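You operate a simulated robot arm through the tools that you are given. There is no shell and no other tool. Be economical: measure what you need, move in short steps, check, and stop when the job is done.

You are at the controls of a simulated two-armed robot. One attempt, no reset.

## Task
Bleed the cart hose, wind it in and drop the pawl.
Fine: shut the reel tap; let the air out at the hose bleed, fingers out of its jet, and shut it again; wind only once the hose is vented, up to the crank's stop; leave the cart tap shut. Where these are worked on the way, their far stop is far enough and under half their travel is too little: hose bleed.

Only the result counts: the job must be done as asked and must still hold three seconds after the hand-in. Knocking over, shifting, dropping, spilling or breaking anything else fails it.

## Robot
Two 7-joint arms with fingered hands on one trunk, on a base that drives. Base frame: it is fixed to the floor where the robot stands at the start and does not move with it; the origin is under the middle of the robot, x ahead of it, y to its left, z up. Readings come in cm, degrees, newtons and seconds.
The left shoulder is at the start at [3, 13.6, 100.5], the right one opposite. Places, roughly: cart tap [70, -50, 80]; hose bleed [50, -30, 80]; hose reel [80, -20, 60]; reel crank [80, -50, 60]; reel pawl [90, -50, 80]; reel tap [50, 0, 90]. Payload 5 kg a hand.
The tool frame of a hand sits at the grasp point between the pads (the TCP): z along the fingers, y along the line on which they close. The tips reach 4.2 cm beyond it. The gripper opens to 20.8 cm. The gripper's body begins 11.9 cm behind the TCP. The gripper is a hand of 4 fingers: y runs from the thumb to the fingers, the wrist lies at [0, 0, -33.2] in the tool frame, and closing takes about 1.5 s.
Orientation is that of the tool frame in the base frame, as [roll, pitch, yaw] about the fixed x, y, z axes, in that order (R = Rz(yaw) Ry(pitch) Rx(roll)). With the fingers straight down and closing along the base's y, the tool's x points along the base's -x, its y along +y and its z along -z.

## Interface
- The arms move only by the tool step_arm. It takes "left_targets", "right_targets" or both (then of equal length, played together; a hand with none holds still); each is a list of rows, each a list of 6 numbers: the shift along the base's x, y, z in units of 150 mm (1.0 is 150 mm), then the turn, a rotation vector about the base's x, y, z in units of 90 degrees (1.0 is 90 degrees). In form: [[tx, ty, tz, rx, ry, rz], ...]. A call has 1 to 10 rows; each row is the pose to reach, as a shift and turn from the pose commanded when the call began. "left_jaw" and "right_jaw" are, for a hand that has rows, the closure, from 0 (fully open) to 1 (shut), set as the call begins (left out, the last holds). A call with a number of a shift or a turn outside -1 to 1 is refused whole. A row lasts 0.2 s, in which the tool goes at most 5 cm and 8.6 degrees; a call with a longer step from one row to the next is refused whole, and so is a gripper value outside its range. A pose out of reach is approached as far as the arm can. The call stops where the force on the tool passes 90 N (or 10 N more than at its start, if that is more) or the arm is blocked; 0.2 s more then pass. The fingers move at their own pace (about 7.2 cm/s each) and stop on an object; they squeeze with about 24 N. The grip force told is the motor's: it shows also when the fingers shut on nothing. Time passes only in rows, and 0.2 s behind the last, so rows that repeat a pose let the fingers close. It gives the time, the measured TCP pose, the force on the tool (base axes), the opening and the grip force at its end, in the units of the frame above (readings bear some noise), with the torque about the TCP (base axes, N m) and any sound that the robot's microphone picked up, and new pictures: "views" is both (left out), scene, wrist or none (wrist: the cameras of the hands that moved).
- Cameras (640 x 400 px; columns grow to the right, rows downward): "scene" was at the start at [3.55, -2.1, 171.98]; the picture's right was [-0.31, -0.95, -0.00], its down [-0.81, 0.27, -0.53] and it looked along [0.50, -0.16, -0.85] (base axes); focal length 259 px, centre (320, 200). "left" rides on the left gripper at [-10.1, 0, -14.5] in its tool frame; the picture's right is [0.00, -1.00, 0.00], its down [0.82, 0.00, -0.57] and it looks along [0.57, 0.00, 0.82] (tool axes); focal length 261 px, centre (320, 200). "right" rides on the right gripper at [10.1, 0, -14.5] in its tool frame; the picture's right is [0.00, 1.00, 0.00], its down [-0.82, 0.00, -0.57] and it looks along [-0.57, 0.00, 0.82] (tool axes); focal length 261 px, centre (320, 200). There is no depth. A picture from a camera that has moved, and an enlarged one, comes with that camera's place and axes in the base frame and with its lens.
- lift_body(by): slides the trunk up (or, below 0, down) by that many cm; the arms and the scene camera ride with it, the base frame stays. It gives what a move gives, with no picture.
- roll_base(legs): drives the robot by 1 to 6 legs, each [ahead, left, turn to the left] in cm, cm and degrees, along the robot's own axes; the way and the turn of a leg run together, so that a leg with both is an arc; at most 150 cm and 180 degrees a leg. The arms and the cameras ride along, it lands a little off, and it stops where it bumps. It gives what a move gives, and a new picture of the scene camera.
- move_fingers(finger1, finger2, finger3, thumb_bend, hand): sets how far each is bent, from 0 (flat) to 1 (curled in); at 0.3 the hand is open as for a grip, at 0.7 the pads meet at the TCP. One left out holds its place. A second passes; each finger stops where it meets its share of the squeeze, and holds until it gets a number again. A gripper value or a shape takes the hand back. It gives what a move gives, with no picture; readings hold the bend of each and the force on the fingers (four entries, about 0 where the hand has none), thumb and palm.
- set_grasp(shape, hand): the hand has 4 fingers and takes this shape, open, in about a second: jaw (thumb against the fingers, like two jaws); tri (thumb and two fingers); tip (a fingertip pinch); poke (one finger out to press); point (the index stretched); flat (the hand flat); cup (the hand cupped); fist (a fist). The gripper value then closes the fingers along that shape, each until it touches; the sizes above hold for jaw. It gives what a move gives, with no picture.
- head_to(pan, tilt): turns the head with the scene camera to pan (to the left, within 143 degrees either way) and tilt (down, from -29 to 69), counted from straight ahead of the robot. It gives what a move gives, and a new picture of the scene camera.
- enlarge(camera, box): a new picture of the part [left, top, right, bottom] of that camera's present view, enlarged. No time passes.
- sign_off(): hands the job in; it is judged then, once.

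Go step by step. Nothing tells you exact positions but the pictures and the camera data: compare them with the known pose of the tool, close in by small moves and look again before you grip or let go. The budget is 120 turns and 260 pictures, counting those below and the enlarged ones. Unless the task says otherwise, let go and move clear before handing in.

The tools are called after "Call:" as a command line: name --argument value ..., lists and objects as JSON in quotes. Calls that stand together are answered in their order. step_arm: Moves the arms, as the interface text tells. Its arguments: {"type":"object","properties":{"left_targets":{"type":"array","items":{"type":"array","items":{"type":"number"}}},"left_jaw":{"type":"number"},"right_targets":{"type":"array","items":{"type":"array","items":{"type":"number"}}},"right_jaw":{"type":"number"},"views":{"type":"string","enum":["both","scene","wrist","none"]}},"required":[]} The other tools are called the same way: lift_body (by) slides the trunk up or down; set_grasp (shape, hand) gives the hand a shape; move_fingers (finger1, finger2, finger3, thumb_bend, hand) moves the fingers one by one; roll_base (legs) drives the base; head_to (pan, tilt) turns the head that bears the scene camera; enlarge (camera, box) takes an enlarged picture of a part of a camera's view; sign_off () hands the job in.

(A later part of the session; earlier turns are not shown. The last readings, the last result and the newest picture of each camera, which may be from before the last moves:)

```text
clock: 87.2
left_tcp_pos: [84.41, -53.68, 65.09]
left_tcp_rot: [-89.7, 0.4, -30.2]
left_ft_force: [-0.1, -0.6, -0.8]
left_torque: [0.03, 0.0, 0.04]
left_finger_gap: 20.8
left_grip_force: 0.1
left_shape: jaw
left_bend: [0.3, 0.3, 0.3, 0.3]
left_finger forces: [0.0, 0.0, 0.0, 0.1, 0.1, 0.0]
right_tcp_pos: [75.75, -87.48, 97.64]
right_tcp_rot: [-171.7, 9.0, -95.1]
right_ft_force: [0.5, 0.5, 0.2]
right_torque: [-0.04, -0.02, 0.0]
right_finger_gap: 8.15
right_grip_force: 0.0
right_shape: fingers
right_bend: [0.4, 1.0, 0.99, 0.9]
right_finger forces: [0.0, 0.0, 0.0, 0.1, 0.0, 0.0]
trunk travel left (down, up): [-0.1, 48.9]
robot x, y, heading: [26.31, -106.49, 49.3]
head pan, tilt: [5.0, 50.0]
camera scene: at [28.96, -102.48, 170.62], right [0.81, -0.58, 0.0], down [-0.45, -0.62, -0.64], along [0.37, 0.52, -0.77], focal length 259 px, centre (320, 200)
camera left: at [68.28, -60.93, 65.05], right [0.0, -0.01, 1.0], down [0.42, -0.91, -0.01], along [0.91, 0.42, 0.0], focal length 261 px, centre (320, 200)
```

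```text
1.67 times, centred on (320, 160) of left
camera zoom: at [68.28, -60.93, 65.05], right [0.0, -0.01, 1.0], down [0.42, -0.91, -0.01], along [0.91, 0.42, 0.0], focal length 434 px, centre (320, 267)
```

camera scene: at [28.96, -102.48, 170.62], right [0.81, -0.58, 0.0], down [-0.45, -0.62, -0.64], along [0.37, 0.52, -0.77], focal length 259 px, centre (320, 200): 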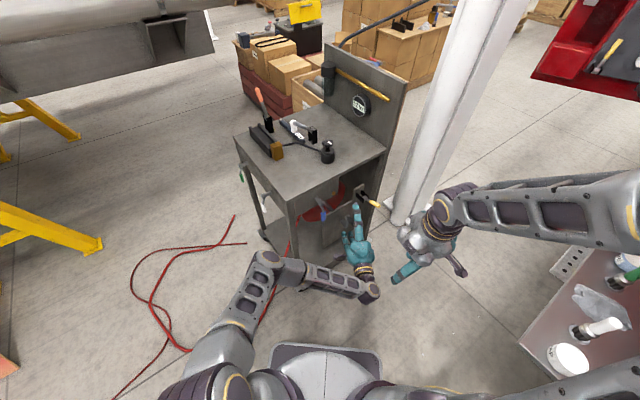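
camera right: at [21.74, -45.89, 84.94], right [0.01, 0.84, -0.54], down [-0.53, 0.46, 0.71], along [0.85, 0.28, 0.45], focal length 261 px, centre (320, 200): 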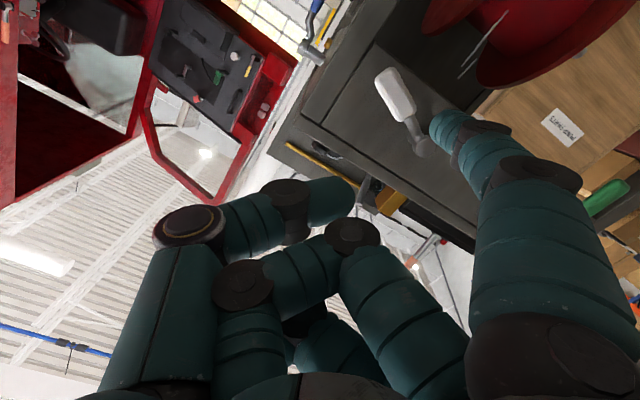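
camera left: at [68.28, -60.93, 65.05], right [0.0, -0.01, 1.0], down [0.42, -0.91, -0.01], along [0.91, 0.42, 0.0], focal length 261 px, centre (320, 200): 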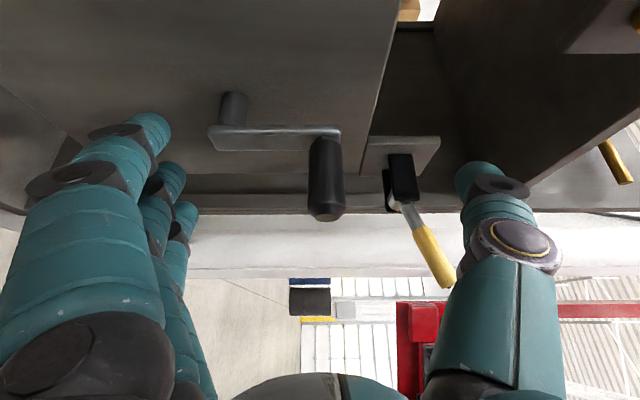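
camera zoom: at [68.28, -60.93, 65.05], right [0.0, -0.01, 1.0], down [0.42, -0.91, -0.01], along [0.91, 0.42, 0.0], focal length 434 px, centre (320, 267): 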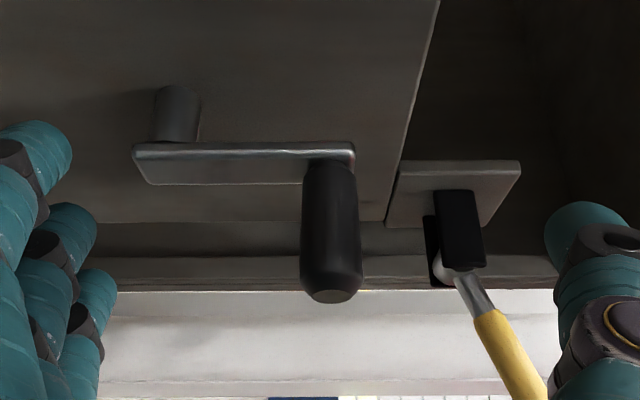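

Only the middle finger and thumb will really pinch the handle, and I want the tips clear of the crank arm. I back off slightly and close the jaw.

Call:
step_arm --left_targets '[[-0.02, -0.03, 0.02, 0, 0, 0], [-0.02, -0.03, 0.02, 0, 0, 0], [-0.02, -0.03, 0.02, 0, 0, 0], [-0.02, -0.03, 0.02, 0, 0, 0], [-0.02, -0.03, 0.02, 0, 0, 0], [-0.02, -0.03, 0.02, 0, 0, 0], [-0.02, -0.03, 0.02, 0, 0, 0]]' --left_jaw 1.0 --views "wrist"

Call:
enlarge --camera "scene" --box '[310, 170, 400, 260]'

```text
clock: 88.8
left_tcp_pos: [84.12, -54.0, 65.49]
left_tcp_rot: [-89.7, 0.6, -30.2]
left_ft_force: [-1.0, -0.2, 0.4]
left_torque: [-0.02, 0.01, 0.04]
left_finger_gap: 0.98
left_grip_force: 3.0
left_shape: jaw
left_bend: [0.7, 0.71, 0.7, 0.7]
left_finger forces: [1.2, 0.8, 0.0, 0.1, 1.7, 0.0]
right_tcp_pos: [75.77, -87.49, 97.75]
right_tcp_rot: [-171.8, 9.1, -95.2]
right_ft_force: [0.0, 0.0, 0.5]
right_torque: [0.0, 0.02, -0.01]
right_finger_gap: 8.14
right_grip_force: 0.0
right_shape: fingers
right_bend: [0.4, 1.0, 0.99, 0.9]
right_finger forces: [0.0, 0.0, 0.1, 0.0, 0.0, 0.1]
trunk travel left (down, up): [-0.1, 48.9]
robot x, y, heading: [26.72, -106.45, 49.7]
head pan, tilt: [5.0, 50.0]
camera left: at [67.99, -61.39, 65.42], right [0.0, -0.01, 1.0], down [0.42, -0.91, -0.01], along [0.91, 0.42, 0.0], focal length 261 px, centre (320, 200)
```

left: 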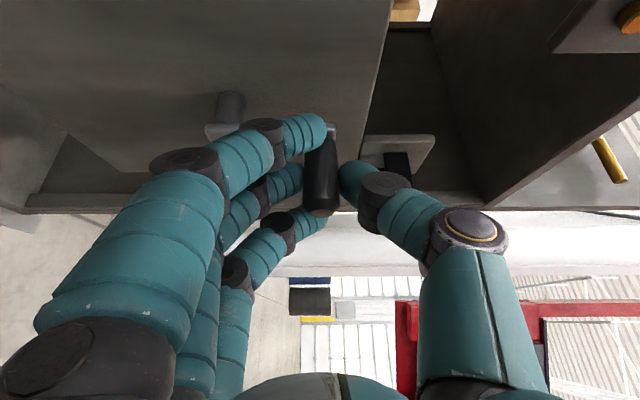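

```text
4.44 times, centred on (355, 215) of scene
camera zoom: at [28.95, -102.51, 170.62], right [0.81, -0.58, 0.0], down [-0.45, -0.62, -0.64], along [0.37, 0.52, -0.77], focal length 1150 px, centre (164, 133)
```

zoom: 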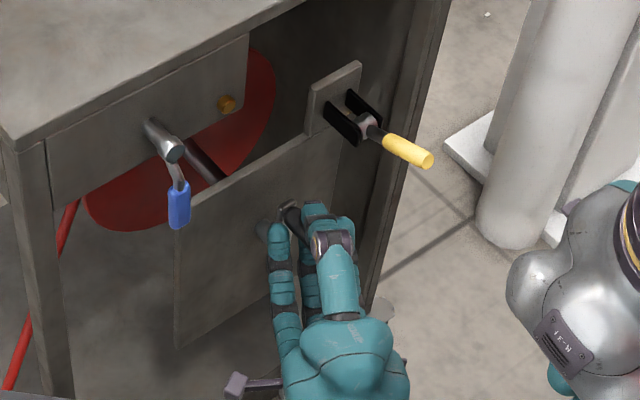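

The fingers lie under the handle and the thumb above it, but only lightly. I tighten each finger.

Call:
move_fingers --hand "left" --finger1 0.9 --finger2 0.9 --finger3 0.9 --thumb_bend 0.9

Call:
enlarge --camera "left" --box '[200, 60, 480, 260]'

```text
clock: 89.8
left_tcp_pos: [84.08, -53.96, 65.42]
left_tcp_rot: [-89.6, 0.4, -30.1]
left_ft_force: [13.1, 9.3, 16.6]
left_torque: [0.27, -0.02, -0.16]
left_finger_gap: 4.48
left_grip_force: 16.2
left_shape: fingers
left_bend: [0.9, 0.72, 0.9, 0.63]
left_finger forces: [0.0, 7.6, 0.0, 0.0, 26.1, 0.0]
right_tcp_pos: [75.77, -87.57, 97.79]
right_tcp_rot: [-171.8, 9.1, -95.1]
right_ft_force: [0.8, 0.2, 0.3]
right_torque: [-0.01, -0.01, 0.0]
right_finger_gap: 8.13
right_grip_force: 0.1
right_shape: fingers
right_bend: [0.4, 1.0, 0.99, 0.9]
right_finger forces: [0.0, 0.0, 0.0, 0.0, 0.0, 0.0]
trunk travel left (down, up): [-0.1, 48.9]
robot x, y, heading: [26.31, -106.41, 49.5]
head pan, tilt: [5.0, 50.0]
```

```text
2.00 times, centred on (340, 160) of left
camera zoom: at [68.02, -61.34, 65.51], right [0.0, -0.01, 1.0], down [0.42, -0.91, -0.01], along [0.91, 0.42, 0.0], focal length 521 px, centre (280, 280)
```

zoom: 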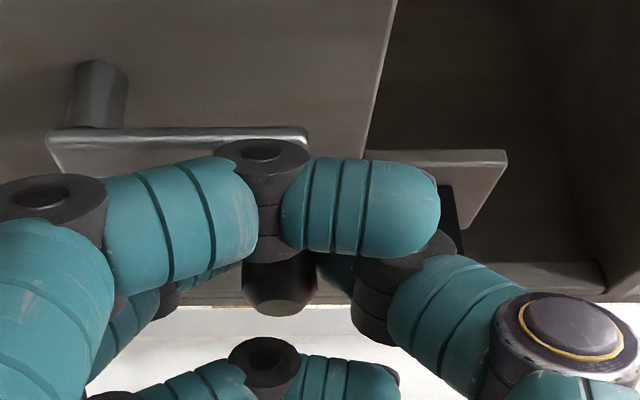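

The handle is now well caged: index in front, middle below, thumb above. I try turning it clockwise, with the top moving +x, by about 40°.

Call:
step_arm --left_targets '[[0.08, 0, -0.007, 0, 0, 0], [0.16, 0, -0.028, 0, 0, 0], [0.235, 0, -0.064, 0, 0, 0], [0.3, 0, -0.11, 0, 0, 0]]' --views "wrist"

```text
clock: 90.8
left_tcp_pos: [88.71, -53.99, 64.02]
left_tcp_rot: [-89.7, 0.5, -30.2]
left_ft_force: [15.7, 9.6, 23.6]
left_torque: [0.4, 0.09, -0.23]
left_finger_gap: 4.48
left_grip_force: 16.6
left_shape: fingers
left_bend: [0.9, 0.73, 0.9, 0.61]
left_finger forces: [0.0, 2.7, 0.0, 0.0, 30.6, 0.0]
right_tcp_pos: [75.7, -87.51, 97.76]
right_tcp_rot: [-171.9, 9.1, -95.0]
right_ft_force: [-0.4, -0.5, -0.9]
right_torque: [0.02, 0.03, -0.02]
right_finger_gap: 8.15
right_grip_force: 0.0
right_shape: fingers
right_bend: [0.4, 1.0, 0.99, 0.9]
right_finger forces: [0.1, 0.0, 0.0, 0.0, 0.1, 0.0]
trunk travel left (down, up): [-0.1, 48.9]
robot x, y, heading: [26.48, -106.57, 49.8]
head pan, tilt: [5.0, 50.0]
camera left: at [72.61, -61.38, 63.95], right [0.0, -0.01, 1.0], down [0.42, -0.91, -0.01], along [0.91, 0.42, 0.0], focal length 261 px, centre (320, 200)
```

left: 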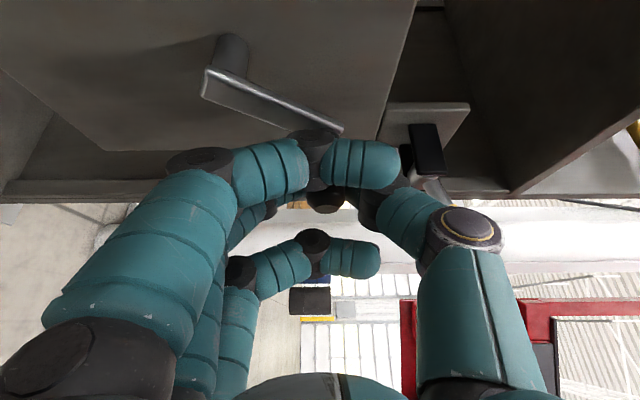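

It turns easily. I continue clockwise for another 200°.

Call:
step_arm --left_targets '[[0.104, 0, -0.124, 0, 0, 0], [0.16, 0, -0.276, 0, 0, 0], [0.16, 0, -0.439, 0, 0, 0], [0.104, 0, -0.591, 0, 0, 0], [0, 0, -0.715, 0, 0, 0], [-0.14, 0, -0.796, 0, 0, 0], [-0.3, 0, -0.824, 0, 0, 0], [-0.46, 0, -0.796, 0, 0, 0], [-0.6, 0, -0.715, 0, 0, 0], [-0.704, 0, -0.591, 0, 0, 0]]'

```text
clock: 91.7
left_tcp_pos: [92.21, -54.58, 57.32]
left_tcp_rot: [-89.0, 0.4, -31.9]
left_ft_force: [17.4, 0.2, -10.3]
left_torque: [0.14, -0.25, -0.6]
left_finger_gap: 4.37
left_grip_force: 12.6
left_shape: fingers
left_bend: [0.9, 0.72, 0.9, 0.74]
left_finger forces: [0.1, 12.1, 0.0, 0.0, 13.4, 0.1]
left hand out of reach, approached as far as the arm can: row 4
right_tcp_pos: [75.89, -87.6, 97.58]
right_tcp_rot: [-171.8, 8.9, -95.3]
right_ft_force: [-0.3, 0.2, -0.8]
right_torque: [-0.12, -0.04, -0.06]
right_finger_gap: 8.14
right_grip_force: 0.1
right_shape: fingers
right_bend: [0.4, 1.0, 0.99, 0.9]
right_finger forces: [0.0, 0.0, 0.1, 0.1, 0.0, 0.0]
trunk travel left (down, up): [-0.1, 48.9]
robot x, y, heading: [26.26, -106.36, 49.5]
head pan, tilt: [5.0, 50.0]
stopped in row 4 (left hand): the force on the tool passed its limit at 96 N (the readings are from after the stop); the commanded pose is now the measured one
camera scene: at [29.23, -102.39, 170.56], right [0.81, -0.58, 0.0], down [-0.45, -0.62, -0.64], along [0.37, 0.52, -0.77], focal length 259 px, centre (320, 200)
camera left: at [75.94, -61.58, 57.12], right [-0.01, -0.02, 1.0], down [0.4, -0.92, -0.01], along [0.92, 0.4, 0.01], focal length 261 px, centre (320, 200)
```

scene: 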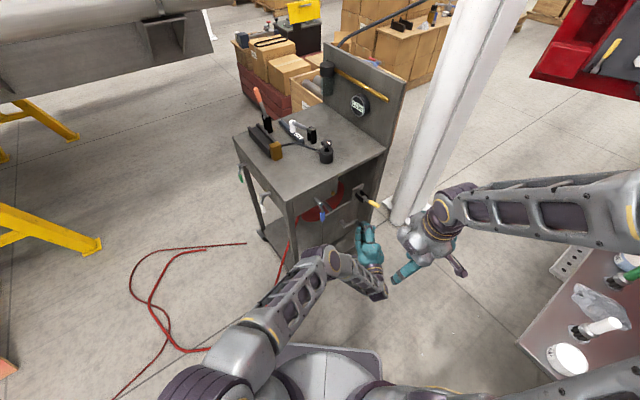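
left: 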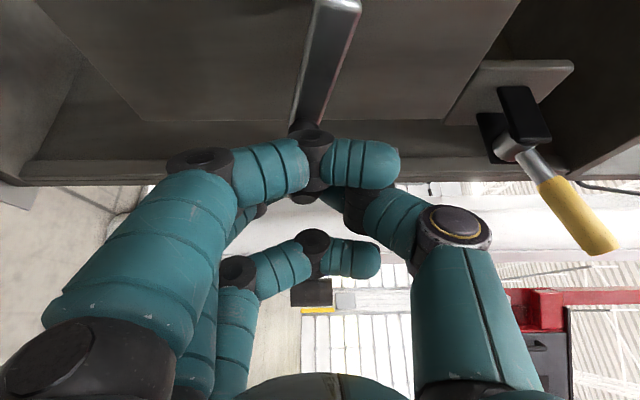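

The handle is at about 105° and the arm ran out of reach, so the force rose. The hose on the floor has visibly shortened, so the direction seems right. I release, back off and bring the base closer.

Call:
step_arm --left_targets '[[0, 0, 0.03, 0, 0, 0], [0, 0, 0.03, 0, 0, 0], [0, 0, 0.03, 0, 0, 0], [0, 0, 0.03, 0, 0, 0], [0, 0, 0.03, 0, 0, 0], [0, 0, 0.03, 0, 0, 0], [-0.1, -0.17, 0.03, 0, 0, 0], [-0.2, -0.34, 0.03, 0, 0, 0], [-0.3, -0.51, 0.03, 0, 0, 0], [-0.4, -0.68, 0.03, 0, 0, 0]]' --left_jaw 0.0 --views "wrist"

Call:
enlarge --camera "scene" --box '[100, 170, 400, 360]'

```text
clock: 93.9
left_tcp_pos: [86.09, -64.77, 58.06]
left_tcp_rot: [-88.8, 0.3, -31.7]
left_ft_force: [0.0, 0.7, 1.2]
left_torque: [-0.06, 0.05, -0.03]
left_finger_gap: 20.81
left_grip_force: 0.1
left_shape: jaw
left_bend: [0.3, 0.3, 0.3, 0.3]
left_finger forces: [0.0, 0.0, 0.0, 0.0, 0.0, 0.0]
right_tcp_pos: [75.98, -87.62, 97.76]
right_tcp_rot: [-171.8, 9.1, -95.1]
right_ft_force: [0.5, 0.1, -0.3]
right_torque: [0.05, 0.03, 0.0]
right_finger_gap: 8.12
right_grip_force: 0.1
right_shape: fingers
right_bend: [0.4, 1.0, 0.99, 0.9]
right_finger forces: [0.0, 0.0, 0.0, 0.1, 0.0, 0.0]
trunk travel left (down, up): [-0.1, 48.9]
robot x, y, heading: [26.47, -106.66, 49.1]
head pan, tilt: [5.0, 50.0]
camera left: at [69.85, -71.81, 57.76], right [-0.01, -0.02, 1.0], down [0.4, -0.92, -0.01], along [0.92, 0.4, 0.02], focal length 261 px, centre (320, 200)
```

left: 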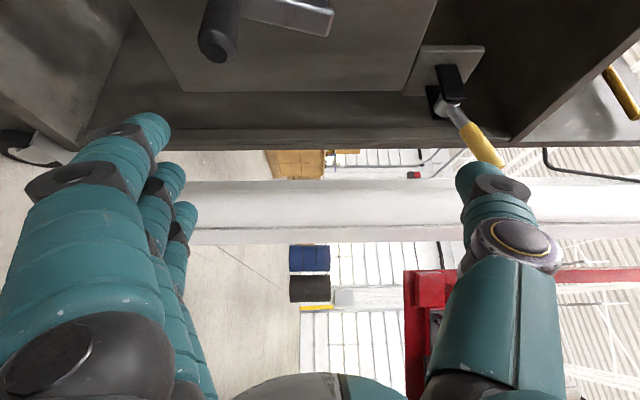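

```text
2.11 times, centred on (250, 265) of scene
camera zoom: at [29.12, -102.6, 170.61], right [0.81, -0.58, 0.0], down [-0.45, -0.62, -0.64], along [0.37, 0.52, -0.77], focal length 545 px, centre (467, 63)
```

zoom: 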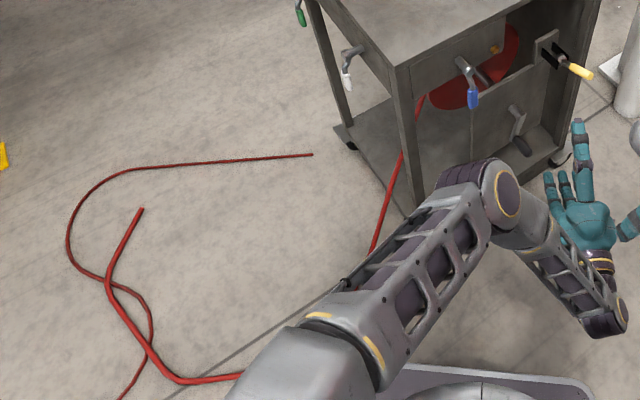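

The handle has swung down to the bottom under its own weight, and the hose end has come in, so clockwise is right. I pull the left hand back, then drive the base closer.

Call:
step_arm --left_targets '[[-0.2, -0.05, 0, 0, 0, 0], [-0.4, -0.1, 0, 0, 0, 0], [-0.6, -0.2, 0, 0, 0, 0], [-0.8, -0.3, 0, 0, 0, 0]]' --views "none"

Call:
roll_base --legs '[[11, -7, 0]]'

Call:
enlarge --camera "left" --box '[0, 0, 640, 400]'

```text
clock: 94.9
left_tcp_pos: [74.02, -69.03, 58.32]
left_tcp_rot: [-88.6, 0.4, -31.4]
left_ft_force: [0.3, 0.3, 0.5]
left_torque: [-0.03, 0.03, 0.01]
left_finger_gap: 20.81
left_grip_force: 0.2
left_shape: jaw
left_bend: [0.3, 0.3, 0.3, 0.3]
left_finger forces: [0.0, 0.1, 0.0, 0.0, 0.0, 0.0]
right_tcp_pos: [75.87, -87.54, 97.71]
right_tcp_rot: [-171.8, 9.0, -95.2]
right_ft_force: [0.5, -0.1, 0.5]
right_torque: [0.02, 0.01, 0.03]
right_finger_gap: 8.18
right_grip_force: 0.0
right_shape: fingers
right_bend: [0.4, 1.0, 0.99, 0.9]
right_finger forces: [0.0, 0.0, 0.1, 0.0, 0.0, 0.1]
trunk travel left (down, up): [-0.1, 48.9]
robot x, y, heading: [26.6, -106.8, 49.5]
head pan, tilt: [5.0, 50.0]
```

```text
clock: 96.2
left_tcp_pos: [86.81, -65.28, 58.12]
left_tcp_rot: [-88.7, 0.4, -31.6]
left_ft_force: [0.8, -0.5, 0.0]
left_torque: [0.02, -0.03, 0.05]
left_finger_gap: 20.79
left_grip_force: 0.1
left_shape: jaw
left_bend: [0.3, 0.3, 0.3, 0.3]
left_finger forces: [0.1, 0.1, 0.0, 0.0, 0.1, 0.1]
right_tcp_pos: [88.51, -83.93, 97.79]
right_tcp_rot: [-171.9, 9.0, -95.3]
right_ft_force: [0.9, 0.4, -0.3]
right_torque: [0.02, 0.15, 0.04]
right_finger_gap: 8.15
right_grip_force: 0.1
right_shape: fingers
right_bend: [0.4, 1.0, 0.99, 0.9]
right_finger forces: [0.1, 0.1, 0.0, 0.0, 0.0, 0.0]
trunk travel left (down, up): [-0.1, 48.9]
robot x, y, heading: [39.07, -102.85, 49.3]
head pan, tilt: [5.0, 50.0]
camera scene: at [41.82, -98.72, 170.61], right [0.81, -0.58, 0.0], down [-0.45, -0.62, -0.64], along [0.37, 0.52, -0.77], focal length 259 px, centre (320, 200)
```

scene: 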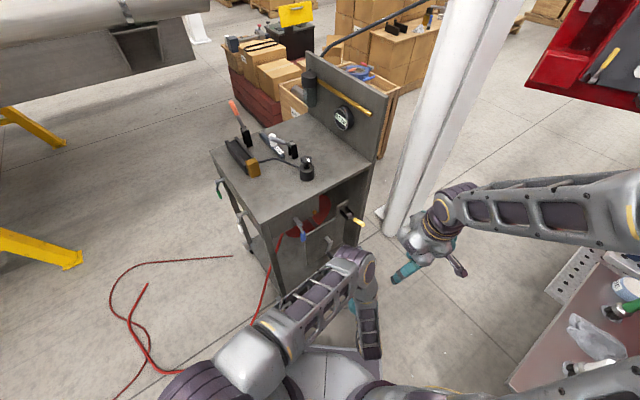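

```text
1.00 times, centred on (320, 200) of left (not enlarged: the box is as wide or as high as the picture)
camera zoom: at [70.46, -72.36, 57.88], right [-0.01, -0.02, 1.0], down [0.4, -0.92, -0.01], along [0.92, 0.4, 0.02], focal length 261 px, centre (320, 200)
```

zoom: 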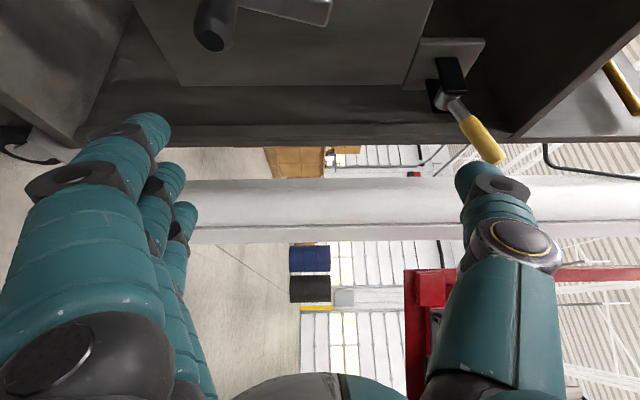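

The handle now hangs at about [83, -51, 51]. I line up the open jaw in front of it and advance.

Call:
step_arm --left_targets '[[-0.2, 0.05, -0.15, 0, 0, 0], [-0.4, 0.1, -0.3, 0, 0, 0], [-0.62, 0.19, -0.45, 0, 0, 0], [-0.52, 0.36, -0.45, 0, 0, 0], [-0.42, 0.54, -0.45, 0, 0, 0]]' --views "wrist"

```text
clock: 97.4
left_tcp_pos: [80.82, -57.4, 52.63]
left_tcp_rot: [-89.0, 0.5, -31.5]
left_ft_force: [0.4, -0.3, 0.3]
left_torque: [-0.01, 0.04, 0.01]
left_finger_gap: 20.79
left_grip_force: 0.2
left_shape: jaw
left_bend: [0.3, 0.3, 0.3, 0.3]
left_finger forces: [0.0, 0.0, 0.0, 0.0, 0.0, 0.0]
left hand out of reach, approached as far as the arm can: row 1, 2, 3, 4, 5
right_tcp_pos: [88.55, -83.85, 97.71]
right_tcp_rot: [-171.8, 9.1, -95.4]
right_ft_force: [-0.3, -0.9, 0.8]
right_torque: [0.05, 0.06, 0.0]
right_finger_gap: 8.15
right_grip_force: 0.1
right_shape: fingers
right_bend: [0.4, 1.0, 0.99, 0.9]
right_finger forces: [0.1, 0.0, 0.1, 0.0, 0.1, 0.0]
trunk travel left (down, up): [-0.1, 48.9]
robot x, y, heading: [38.96, -102.52, 49.2]
head pan, tilt: [5.0, 50.0]
camera left: at [64.54, -64.41, 52.42], right [-0.01, -0.02, 1.0], down [0.4, -0.92, -0.01], along [0.92, 0.4, 0.01], focal length 261 px, centre (320, 200)
```

left: 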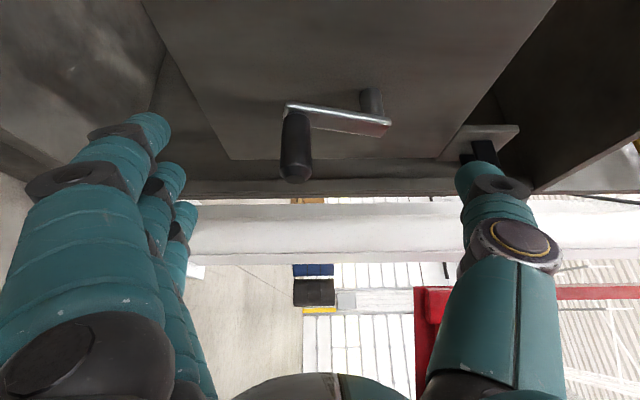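

The arm is limited when level this low, so I pitch the hand about 25° downward and then move onto the handle.

Call:
step_arm --left_targets '[[0, 0, 0, -0.079, 0.048, 0], [0, 0, 0, -0.157, 0.096, 0], [0, 0, 0, -0.236, 0.144, 0], [0, 0.12, -0.01, -0.236, 0.144, 0], [0, 0.22, -0.02, -0.236, 0.144, 0]]' --views "wrist"

```text
clock: 98.6
left_tcp_pos: [80.88, -54.13, 52.25]
left_tcp_rot: [-113.6, 0.3, -31.7]
left_ft_force: [0.6, 0.5, 0.0]
left_torque: [0.01, 0.02, -0.02]
left_finger_gap: 20.78
left_grip_force: 0.2
left_shape: jaw
left_bend: [0.3, 0.3, 0.3, 0.3]
left_finger forces: [0.0, 0.1, 0.2, 0.1, 0.0, 0.1]
right_tcp_pos: [88.49, -83.88, 97.68]
right_tcp_rot: [-171.8, 9.0, -95.3]
right_ft_force: [-0.5, 0.4, 0.1]
right_torque: [-0.03, -0.03, -0.04]
right_finger_gap: 8.16
right_grip_force: 0.1
right_shape: fingers
right_bend: [0.4, 1.0, 0.99, 0.9]
right_finger forces: [0.0, 0.0, 0.0, 0.1, 0.0, 0.1]
trunk travel left (down, up): [-0.1, 48.9]
robot x, y, heading: [39.11, -102.66, 49.2]
head pan, tilt: [5.0, 50.0]
camera left: at [65.15, -60.07, 58.06], right [0.21, 0.34, 0.92], down [0.42, -0.88, 0.23], along [0.88, 0.34, -0.33], focal length 261 px, centre (320, 200)
```

left: 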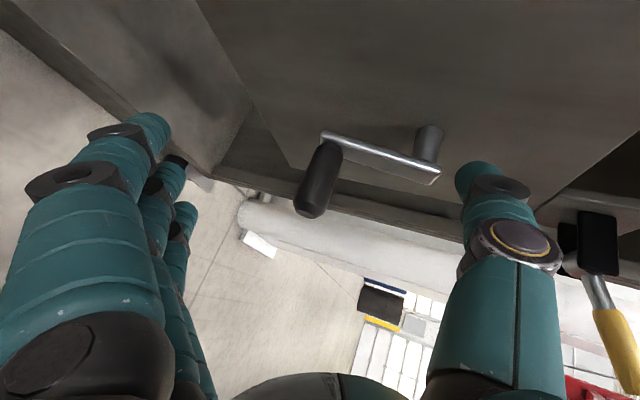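

The thumb tip is too close to the crank hub. I back out slightly, half-close the jaw so it clears, move in again and then grip.

Call:
step_arm --left_targets '[[-0.07, -0.12, 0.06, 0, 0, 0], [-0.14, -0.24, 0.1, 0, 0, 0], [-0.14, -0.24, 0.05, 0, 0, 0], [-0.14, -0.24, 0, 0, 0, 0], [-0.14, -0.24, -0.03, 0, 0, 0], [-0.1, -0.15, -0.03, 0, 0, 0], [0, 0.0, -0.05, 0, 0, 0]]' --left_jaw 0.55 --views "wrist"

```text
clock: 100.2
left_tcp_pos: [80.87, -54.48, 51.51]
left_tcp_rot: [-113.7, 0.2, -32.1]
left_ft_force: [-0.5, -15.8, 2.3]
left_torque: [0.76, -0.12, -0.41]
left_finger_gap: 9.11
left_grip_force: 0.0
left_shape: jaw
left_bend: [0.73, 0.73, 0.73, 0.71]
left_finger forces: [0.0, 0.0, 0.1, 0.0, 15.2, 0.1]
right_tcp_pos: [88.5, -83.87, 97.76]
right_tcp_rot: [-171.8, 9.1, -95.3]
right_ft_force: [-0.3, 0.6, 0.1]
right_torque: [-0.01, 0.03, 0.07]
right_finger_gap: 8.16
right_grip_force: 0.1
right_shape: fingers
right_bend: [0.4, 1.0, 0.99, 0.9]
right_finger forces: [0.0, 0.0, 0.1, 0.1, 0.0, 0.0]
trunk travel left (down, up): [-0.1, 48.9]
robot x, y, heading: [39.44, -102.9, 49.2]
head pan, tilt: [5.0, 50.0]
camera left: at [65.21, -60.35, 57.32], right [0.21, 0.34, 0.92], down [0.42, -0.88, 0.23], along [0.88, 0.34, -0.33], focal length 261 px, centre (320, 200)
```

left: 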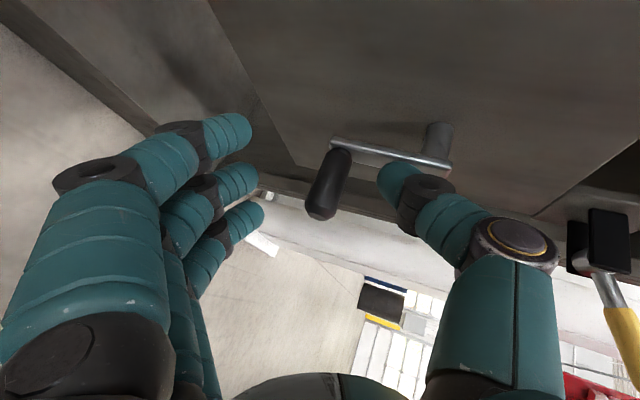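

The thumb tip is touching the crank arm, so I back off about 1 cm and then grip.

Call:
step_arm --left_targets '[[-0.03, -0.07, 0.03, 0, 0, 0], [-0.03, -0.07, 0.0, 0, 0, 0]]' --views "none"

Call:
move_fingers --hand "left" --finger1 0.9 --finger2 0.9 --finger3 0.9 --thumb_bend 0.9

Call:
enlarge --camera "left" --box '[160, 80, 480, 280]'

```text
clock: 100.8
left_tcp_pos: [80.18, -55.13, 51.54]
left_tcp_rot: [-113.5, 0.3, -31.7]
left_ft_force: [0.6, -0.1, -0.8]
left_torque: [-0.02, 0.0, 0.01]
left_finger_gap: 9.34
left_grip_force: 0.1
left_shape: jaw
left_bend: [0.73, 0.73, 0.73, 0.7]
left_finger forces: [0.0, 0.0, 0.0, 0.1, 0.0, 0.0]
right_tcp_pos: [88.4, -83.89, 97.59]
right_tcp_rot: [-171.9, 9.0, -95.2]
right_ft_force: [0.3, 0.5, -0.8]
right_torque: [-0.05, 0.05, -0.01]
right_finger_gap: 8.14
right_grip_force: 0.2
right_shape: fingers
right_bend: [0.4, 1.0, 0.99, 0.9]
right_finger forces: [0.0, 0.1, 0.0, 0.1, 0.1, 0.0]
trunk travel left (down, up): [-0.1, 48.9]
robot x, y, heading: [39.43, -102.7, 49.4]
head pan, tilt: [5.0, 50.0]
```

```text
clock: 101.8
left_tcp_pos: [80.34, -55.14, 51.41]
left_tcp_rot: [-113.6, 0.3, -31.7]
left_ft_force: [-2.2, 0.1, -8.8]
left_torque: [-0.05, 0.4, 0.0]
left_finger_gap: 5.05
left_grip_force: 4.8
left_shape: fingers
left_bend: [0.9, 0.89, 0.79, 0.86]
left_finger forces: [0.0, 0.0, 9.4, 0.1, 0.0, 0.1]
right_tcp_pos: [88.48, -83.93, 97.75]
right_tcp_rot: [-171.8, 9.0, -95.3]
right_ft_force: [0.0, 0.3, -0.2]
right_torque: [-0.05, -0.02, -0.01]
right_finger_gap: 8.13
right_grip_force: 0.0
right_shape: fingers
right_bend: [0.4, 1.0, 0.99, 0.9]
right_finger forces: [0.1, 0.1, 0.0, 0.1, 0.0, 0.0]
trunk travel left (down, up): [-0.1, 48.9]
robot x, y, heading: [39.01, -103.28, 49.5]
head pan, tilt: [5.0, 50.0]
```

```text
2.00 times, centred on (320, 180) of left
camera zoom: at [64.67, -61.15, 57.25], right [0.21, 0.34, 0.92], down [0.42, -0.88, 0.23], along [0.88, 0.34, -0.33], focal length 521 px, centre (320, 240)
```

zoom: 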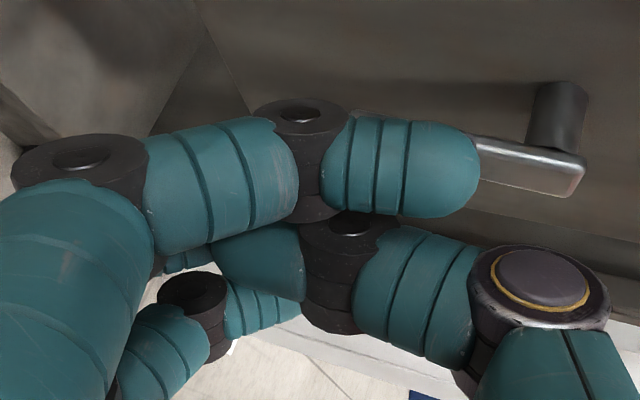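

The handle is not properly caged at this angle. A simpler way is to push it round with the outstretched index trailing it on the same circle, so I release, back off, and take the palm-up pointing pose again.

Call:
step_arm --left_targets '[[0, 0, 0, 0, 0, 0], [0, 0, 0, 0, 0, 0], [0, 0, 0, 0, 0, 0], [0, 0, 0, 0, 0, 0], [0, 0, 0, 0, 0, 0], [-0.1, -0.17, 0.09, 0, 0, 0], [-0.2, -0.34, 0.18, 0, 0, 0], [-0.35, -0.55, 0.3, 0, 0, 0], [-0.45, -0.75, 0.4, 0, 0, 0]]' --left_jaw 0.0 --views "none"

Call:
step_arm --left_targets '[[0, 0, 0.05, 0.02, -0.12, 0], [0, 0, 0.1, 0.04, -0.2, 0], [0, 0, 0.1, -0.01, -0.277, 0], [0, 0, 0.1, -0.059, -0.358, 0], [0, 0, 0.1, -0.109, -0.439, 0], [0, 0, 0.1, -0.16, -0.52, 0]]' --views "wrist"

Call:
set_grasp --hand "left" --shape "point"

Call:
move_fingers --hand "left" --finger1 0.4 --thumb_bend 0.9

```text
clock: 103.8
left_tcp_pos: [73.68, -66.07, 57.65]
left_tcp_rot: [-113.4, 0.2, -31.7]
left_ft_force: [-0.5, 0.3, 1.1]
left_torque: [-0.01, 0.04, -0.01]
left_finger_gap: 20.78
left_grip_force: 0.0
left_shape: jaw
left_bend: [0.3, 0.3, 0.3, 0.3]
left_finger forces: [0.0, 0.0, 0.0, 0.1, 0.1, 0.0]
right_tcp_pos: [88.44, -83.88, 97.67]
right_tcp_rot: [-171.9, 8.9, -95.3]
right_ft_force: [-1.5, -0.9, 0.3]
right_torque: [-0.02, -0.07, 0.0]
right_finger_gap: 8.13
right_grip_force: 0.0
right_shape: fingers
right_bend: [0.4, 1.0, 0.99, 0.9]
right_finger forces: [0.1, 0.1, 0.0, 0.0, 0.1, 0.1]
trunk travel left (down, up): [-0.1, 48.9]
robot x, y, heading: [39.43, -103.43, 49.3]
head pan, tilt: [5.0, 50.0]
```

```text
refused: row 1 steps farther than a row can; nothing moved
```

```text
clock: 104.7
left_tcp_pos: [73.65, -66.19, 57.51]
left_tcp_rot: [-113.5, 0.2, -31.7]
left_ft_force: [-0.5, -0.6, 0.2]
left_torque: [-0.02, 0.03, 0.01]
left_finger_gap: 20.17
left_grip_force: 0.1
left_shape: point
left_bend: [0.7, 1.0, 0.99, 0.53]
left_finger forces: [0.0, 0.0, 0.0, 0.0, 0.0, 0.1]
right_tcp_pos: [88.52, -83.94, 97.71]
right_tcp_rot: [-171.7, 9.1, -95.4]
right_ft_force: [-0.7, -0.3, 0.1]
right_torque: [0.01, 0.04, 0.0]
right_finger_gap: 8.12
right_grip_force: 0.1
right_shape: fingers
right_bend: [0.4, 1.0, 0.99, 0.9]
right_finger forces: [0.0, 0.1, 0.0, 0.0, 0.0, 0.0]
trunk travel left (down, up): [-0.1, 48.9]
robot x, y, heading: [39.21, -102.93, 49.4]
head pan, tilt: [5.0, 50.0]
```

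```text
clock: 105.7
left_tcp_pos: [73.68, -66.12, 57.47]
left_tcp_rot: [-113.5, 0.2, -31.9]
left_ft_force: [-0.7, -0.7, -0.1]
left_torque: [-0.02, 0.0, 0.01]
left_finger_gap: 8.18
left_grip_force: 0.0
left_shape: fingers
left_bend: [0.4, 1.0, 0.99, 0.9]
left_finger forces: [0.0, 0.1, 0.0, 0.0, 0.0, 0.1]
right_tcp_pos: [88.42, -83.85, 97.74]
right_tcp_rot: [-171.8, 9.2, -95.4]
right_ft_force: [-0.4, 0.6, 1.1]
right_torque: [0.01, 0.0, 0.04]
right_finger_gap: 8.15
right_grip_force: 0.0
right_shape: fingers
right_bend: [0.4, 1.0, 0.99, 0.9]
right_finger forces: [0.1, 0.1, 0.1, 0.0, 0.1, 0.0]
trunk travel left (down, up): [-0.1, 48.9]
robot x, y, heading: [38.8, -102.88, 49.1]
head pan, tilt: [5.0, 50.0]
```

I compute the single turn needed to bring the hand to the rolled pointing pose aimed at 65°, and do it in place.

Call:
step_arm --left_targets '[[0, 0, 0.02, -0.0128, -0.086, 0.0255], [0, 0, 0.04, -0.0256, -0.172, 0.051], [0, 0, 0.06, -0.0384, -0.258, 0.0765], [0, 0, 0.08, -0.0512, -0.344, 0.102], [0, 0, 0.08, -0.064, -0.43, 0.1275], [0, 0, 0.08, -0.0768, -0.516, 0.153], [0, 0, 0.08, -0.0896, -0.602, 0.1785], [0, 0, 0.08, -0.1025, -0.688, 0.204]]'

Call:
enlarge --camera "scene" --box '[240, 170, 400, 300]'

```text
clock: 107.5
left_tcp_pos: [71.51, -56.35, 61.71]
left_tcp_rot: [-92.1, -59.5, -25.0]
left_ft_force: [0.1, 0.1, 0.7]
left_torque: [0.01, 0.02, 0.02]
left_finger_gap: 8.17
left_grip_force: 0.1
left_shape: fingers
left_bend: [0.4, 1.0, 0.99, 0.9]
left_finger forces: [0.1, 0.0, 0.0, 0.0, 0.0, 0.0]
left hand out of reach, approached as far as the arm can: row 1, 2, 3, 4, 5, 6, 7, 8
right_tcp_pos: [88.63, -83.91, 97.66]
right_tcp_rot: [-171.8, 9.1, -95.3]
right_ft_force: [-0.1, 0.2, 0.0]
right_torque: [0.01, 0.05, -0.02]
right_finger_gap: 8.14
right_grip_force: 0.2
right_shape: fingers
right_bend: [0.4, 1.0, 0.99, 0.9]
right_finger forces: [0.0, 0.0, 0.0, 0.1, 0.0, 0.1]
trunk travel left (down, up): [-0.1, 48.9]
robot x, y, heading: [38.9, -102.78, 49.1]
head pan, tilt: [5.0, 50.0]
camera scene: at [41.64, -98.78, 170.62], right [0.81, -0.58, 0.0], down [-0.45, -0.62, -0.64], along [0.38, 0.52, -0.77], focal length 259 px, centre (320, 200)
camera left: at [60.36, -67.0, 53.36], right [-0.77, 0.4, 0.5], down [0.12, -0.68, 0.72], along [0.63, 0.61, 0.48], focal length 261 px, centre (320, 200)
```

scene: 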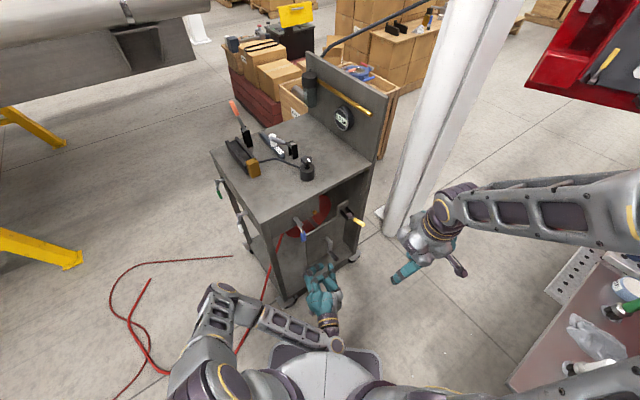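
left: 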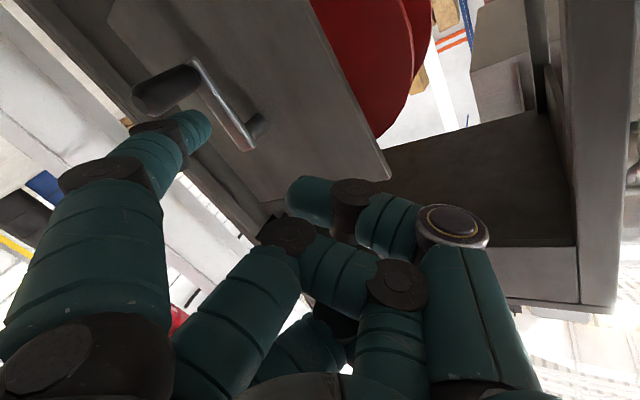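

```text
3.08 times, centred on (320, 235) of scene
camera zoom: at [41.64, -98.78, 170.62], right [0.81, -0.58, 0.0], down [-0.45, -0.62, -0.64], along [0.38, 0.52, -0.77], focal length 796 px, centre (320, 92)
```

zoom: 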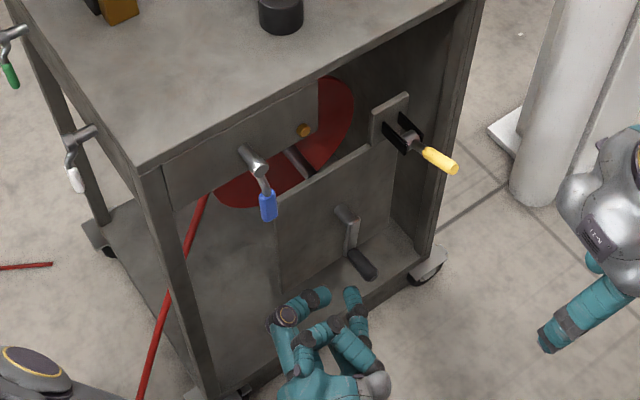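

The hand crept forward again while turning, so the index is now left of the handle end. I draw it outward and round to the handle's right side.

Call:
step_arm --left_targets '[[0.1, -0.2, 0, 0, 0, 0], [0.25, -0.28, -0.05, 0, 0, 0], [0.42, -0.28, -0.12, 0, 0, 0], [0.62, -0.28, -0.2, 0, 0, 0]]' --views "wrist"

Call:
enlarge --camera "scene" --box '[280, 200, 400, 290]'

```text
clock: 108.5
left_tcp_pos: [78.7, -54.79, 63.43]
left_tcp_rot: [-91.4, -59.0, -24.6]
left_ft_force: [0.1, 0.4, 0.0]
left_torque: [0.02, -0.01, 0.02]
left_finger_gap: 8.19
left_grip_force: 0.0
left_shape: fingers
left_bend: [0.4, 1.0, 0.99, 0.9]
left_finger forces: [0.0, 0.1, 0.0, 0.0, 0.0, 0.0]
left hand out of reach, approached as far as the arm can: row 1, 2, 3, 4
right_tcp_pos: [88.62, -83.78, 97.81]
right_tcp_rot: [-171.9, 9.0, -95.3]
right_ft_force: [0.0, 0.1, -0.3]
right_torque: [0.0, 0.01, -0.01]
right_finger_gap: 8.16
right_grip_force: 0.1
right_shape: fingers
right_bend: [0.4, 1.0, 0.99, 0.9]
right_finger forces: [0.1, 0.0, 0.1, 0.0, 0.0, 0.0]
trunk travel left (down, up): [-0.1, 48.9]
robot x, y, heading: [39.34, -103.13, 49.5]
head pan, tilt: [5.0, 50.0]
camera left: at [67.62, -65.62, 54.98], right [-0.77, 0.38, 0.51], down [0.13, -0.69, 0.71], along [0.62, 0.62, 0.48], focal length 261 px, centre (320, 200)
```

left: 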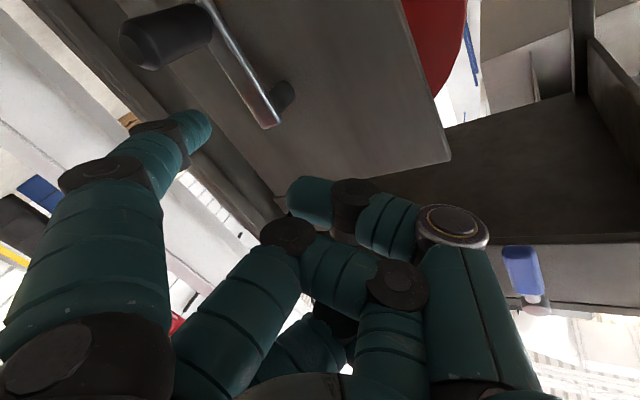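

```text
4.44 times, centred on (340, 245) of scene
camera zoom: at [41.67, -98.77, 170.62], right [0.81, -0.58, 0.0], down [-0.45, -0.62, -0.64], along [0.38, 0.52, -0.77], focal length 1150 px, centre (231, 0)
```

zoom: 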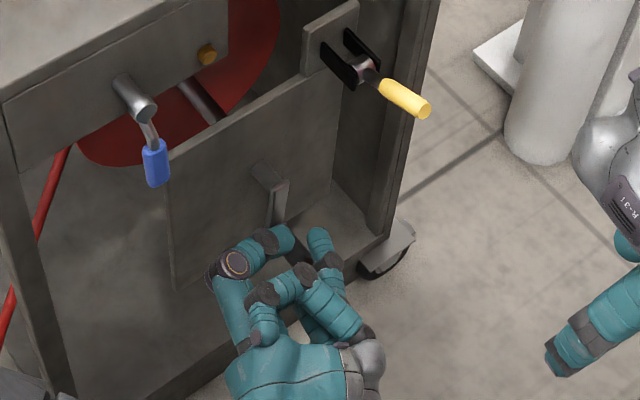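

The palm-up pose runs out of reach this low. I'll go back to the thumb-up grip, aimed more along the handle (75°) with a slight downward pitch so that the index and ring finger cage it too. First I strafe the base right to clear the crank.

Call:
roll_base --legs '[[0, -7, 0]]'

Call:
step_arm --left_targets '[[-0.05, -0.05, 0.05, 0.0151, 0.0816, 0.0045], [-0.1, -0.1, 0.1, 0.0302, 0.1632, 0.009], [-0.15, -0.2, 0.1, 0.0453, 0.2448, 0.0135], [-0.2, -0.3, 0.1, 0.0604, 0.3264, 0.018], [-0.25, -0.35, 0.05, 0.0755, 0.408, 0.0225], [-0.3, -0.4, 0, 0.0906, 0.4896, 0.027], [-0.3, -0.4, -0.1, 0.1057, 0.5712, 0.0315], [-0.3, -0.4, -0.2, 0.121, 0.653, 0.036]]'

Call:
set_grasp --hand "left" --shape "jaw"

```text
clock: 109.5
left_tcp_pos: [84.23, -59.46, 63.48]
left_tcp_rot: [-91.4, -59.0, -24.9]
left_ft_force: [0.3, -0.8, -0.4]
left_torque: [0.01, 0.02, 0.13]
left_finger_gap: 8.15
left_grip_force: 0.1
left_shape: fingers
left_bend: [0.4, 1.0, 0.99, 0.9]
left_finger forces: [0.0, 0.1, 0.0, 0.0, 0.0, 0.0]
right_tcp_pos: [93.82, -88.68, 97.62]
right_tcp_rot: [-171.8, 9.1, -95.3]
right_ft_force: [0.4, -0.3, -1.3]
right_torque: [0.11, 0.14, 0.04]
right_finger_gap: 8.15
right_grip_force: 0.1
right_shape: fingers
right_bend: [0.4, 1.0, 0.99, 0.9]
right_finger forces: [0.0, 0.1, 0.1, 0.0, 0.1, 0.0]
trunk travel left (down, up): [-0.1, 48.9]
robot x, y, heading: [44.31, -107.6, 49.2]
head pan, tilt: [5.0, 50.0]
camera scene: at [47.13, -103.48, 170.62], right [0.81, -0.58, 0.0], down [-0.45, -0.62, -0.64], along [0.38, 0.52, -0.77], focal length 259 px, centre (320, 200)
```

scene: 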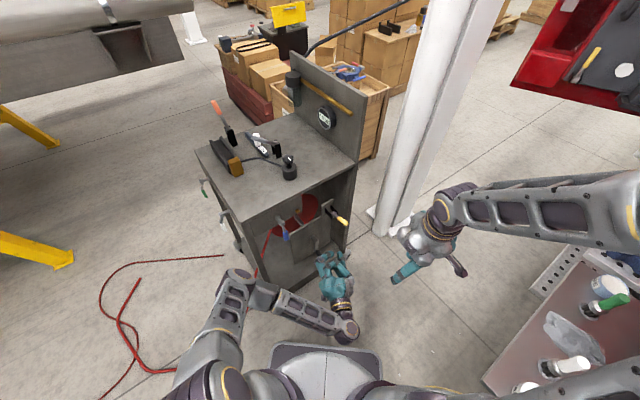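

```text
clock: 111.3
left_tcp_pos: [79.08, -56.93, 60.05]
left_tcp_rot: [-103.1, -0.2, -17.1]
left_ft_force: [0.4, -0.6, 0.2]
left_torque: [0.02, 0.01, -0.01]
left_finger_gap: 8.21
left_grip_force: 0.0
left_shape: fingers
left_bend: [0.4, 1.0, 0.99, 0.9]
left_finger forces: [0.0, 0.0, 0.0, 0.0, 0.1, 0.1]
left hand out of reach, approached as far as the arm can: row 2, 3, 4, 5, 6, 7, 8
right_tcp_pos: [93.82, -88.55, 97.66]
right_tcp_rot: [-171.8, 9.1, -95.5]
right_ft_force: [-0.1, -0.1, 0.6]
right_torque: [0.03, 0.0, 0.0]
right_finger_gap: 8.14
right_grip_force: 0.0
right_shape: fingers
right_bend: [0.4, 1.0, 0.99, 0.9]
right_finger forces: [0.0, 0.0, 0.0, 0.0, 0.1, 0.0]
trunk travel left (down, up): [-0.1, 48.9]
robot x, y, heading: [44.55, -107.18, 49.2]
head pan, tilt: [5.0, 50.0]
camera scene: at [47.0, -103.37, 170.62], right [0.81, -0.58, 0.0], down [-0.45, -0.62, -0.64], along [0.38, 0.52, -0.77], focal length 259 px, centre (320, 200)
camera left: at [65.2, -67.35, 63.2], right [0.06, 0.22, 0.97], down [0.62, -0.77, 0.14], along [0.78, 0.6, -0.18], focal length 261 px, centre (320, 200)
```

scene: 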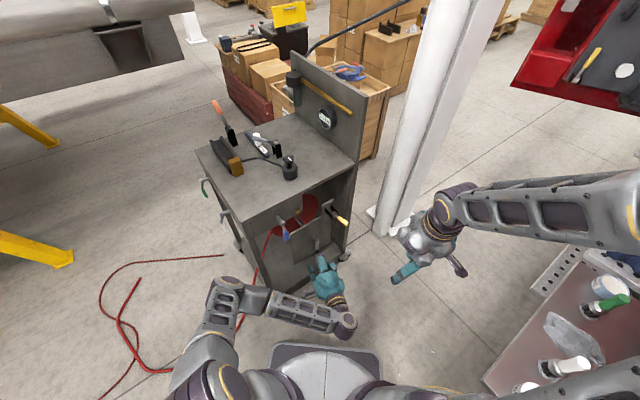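
left: 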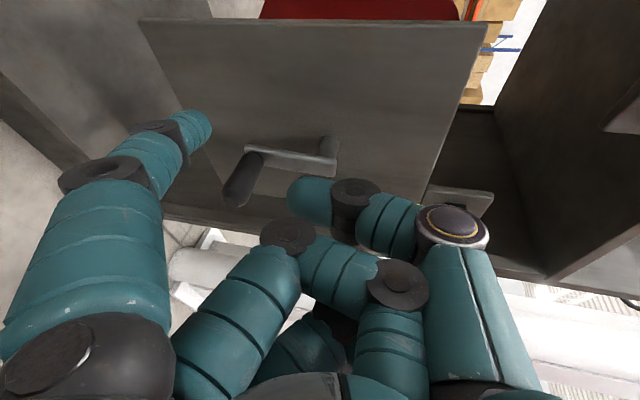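

```text
clock: 112.2
left_tcp_pos: [79.16, -56.83, 60.03]
left_tcp_rot: [-103.2, -0.4, -17.1]
left_ft_force: [-0.4, 0.8, 1.0]
left_torque: [-0.02, 0.01, 0.01]
left_finger_gap: 20.8
left_grip_force: 0.1
left_shape: jaw
left_bend: [0.3, 0.3, 0.3, 0.3]
left_finger forces: [0.0, 0.1, 0.1, 0.1, 0.0, 0.0]
right_tcp_pos: [93.89, -88.61, 97.8]
right_tcp_rot: [-171.8, 9.0, -95.3]
right_ft_force: [0.5, -0.1, -0.5]
right_torque: [0.01, -0.02, -0.01]
right_finger_gap: 8.12
right_grip_force: 0.0
right_shape: fingers
right_bend: [0.4, 1.0, 0.99, 0.9]
right_finger forces: [0.0, 0.0, 0.1, 0.0, 0.0, 0.1]
trunk travel left (down, up): [-0.1, 48.9]
robot x, y, heading: [44.52, -107.4, 49.8]
head pan, tilt: [5.0, 50.0]
```

The pose is right: pointing 73° with a slight downward pitch. The handle centre is at [83.6, -51.5, 50.8]. I lower the hand to the handle's left, half-close it and then slide sideways over the handle.

Call:
step_arm --left_targets '[[-0.15, 0, -0.1, 0, 0, 0], [-0.24, 0, -0.3, 0, 0, 0], [-0.24, 0.03, -0.5, 0, 0, 0], [-0.24, 0.03, -0.58, 0, 0, 0], [-0.24, 0.1, -0.58, 0, 0, 0]]' --left_jaw 0.4 --views "wrist"

```text
clock: 113.4
left_tcp_pos: [75.42, -55.39, 51.2]
left_tcp_rot: [-102.2, 0.1, -15.1]
left_ft_force: [0.4, 0.9, -1.4]
left_torque: [0.02, -0.02, 0.03]
left_finger_gap: 12.53
left_grip_force: 0.1
left_shape: jaw
left_bend: [0.32, 0.32, 0.32, 0.7]
left_finger forces: [0.0, 0.0, 0.0, 0.0, 0.0, 0.0]
left hand out of reach, approached as far as the arm can: row 1, 2, 3, 4
right_tcp_pos: [93.87, -88.67, 97.73]
right_tcp_rot: [-171.8, 9.0, -95.5]
right_ft_force: [0.1, 0.2, 0.7]
right_torque: [0.0, 0.02, 0.04]
right_finger_gap: 8.13
right_grip_force: 0.0
right_shape: fingers
right_bend: [0.4, 1.0, 0.99, 0.9]
right_finger forces: [0.0, 0.0, 0.0, 0.1, 0.0, 0.1]
trunk travel left (down, up): [-0.1, 48.9]
robot x, y, heading: [44.02, -107.35, 49.6]
head pan, tilt: [5.0, 50.0]
camera left: at [61.94, -66.38, 54.29], right [0.05, 0.2, 0.98], down [0.65, -0.75, 0.12], along [0.76, 0.63, -0.17], focal length 261 px, centre (320, 200)
```

left: 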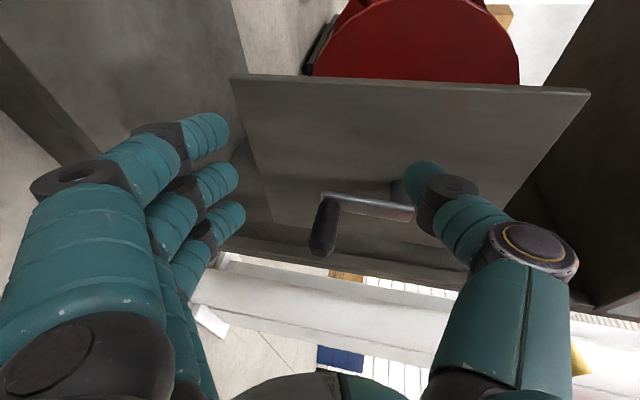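

The jaw is beside the handle. I slide +x over it, keeping out from the crank arm.

Call:
step_arm --left_targets '[[0.12, 0, 0, 0, 0, 0], [0.24, 0, 0, 0, 0, 0], [0.36, 0.01, 0, 0, 0, 0], [0.48, 0.02, 0, 0, 0, 0]]' --views "wrist"

```text
clock: 114.4
left_tcp_pos: [82.7, -55.19, 51.25]
left_tcp_rot: [-102.3, 0.1, -15.0]
left_ft_force: [-0.7, -0.8, -0.3]
left_torque: [0.03, 0.01, -0.02]
left_finger_gap: 12.55
left_grip_force: 0.1
left_shape: jaw
left_bend: [0.32, 0.32, 0.32, 0.7]
left_finger forces: [0.0, 0.1, 0.0, 0.0, 0.0, 0.1]
right_tcp_pos: [93.83, -88.6, 97.88]
right_tcp_rot: [-171.8, 9.0, -95.3]
right_ft_force: [0.6, 0.2, 0.3]
right_torque: [0.01, 0.03, 0.0]
right_finger_gap: 8.14
right_grip_force: 0.0
right_shape: fingers
right_bend: [0.4, 1.0, 0.99, 0.9]
right_finger forces: [0.1, 0.0, 0.0, 0.0, 0.1, 0.0]
trunk travel left (down, up): [-0.1, 48.9]
robot x, y, heading: [44.07, -107.1, 49.4]
head pan, tilt: [5.0, 50.0]
camera left: at [69.08, -66.15, 54.31], right [0.05, 0.2, 0.98], down [0.65, -0.75, 0.12], along [0.76, 0.63, -0.17], focal length 261 px, centre (320, 200)
```

left: 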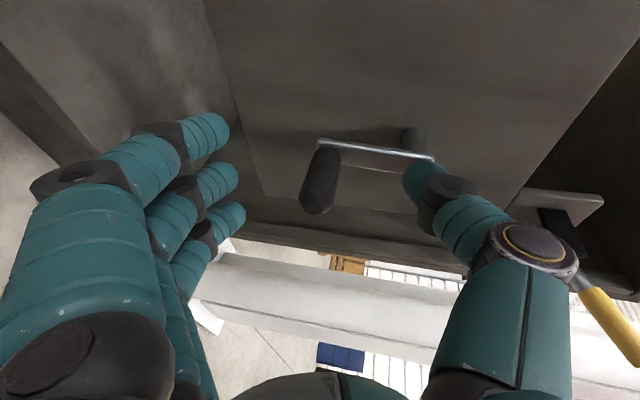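

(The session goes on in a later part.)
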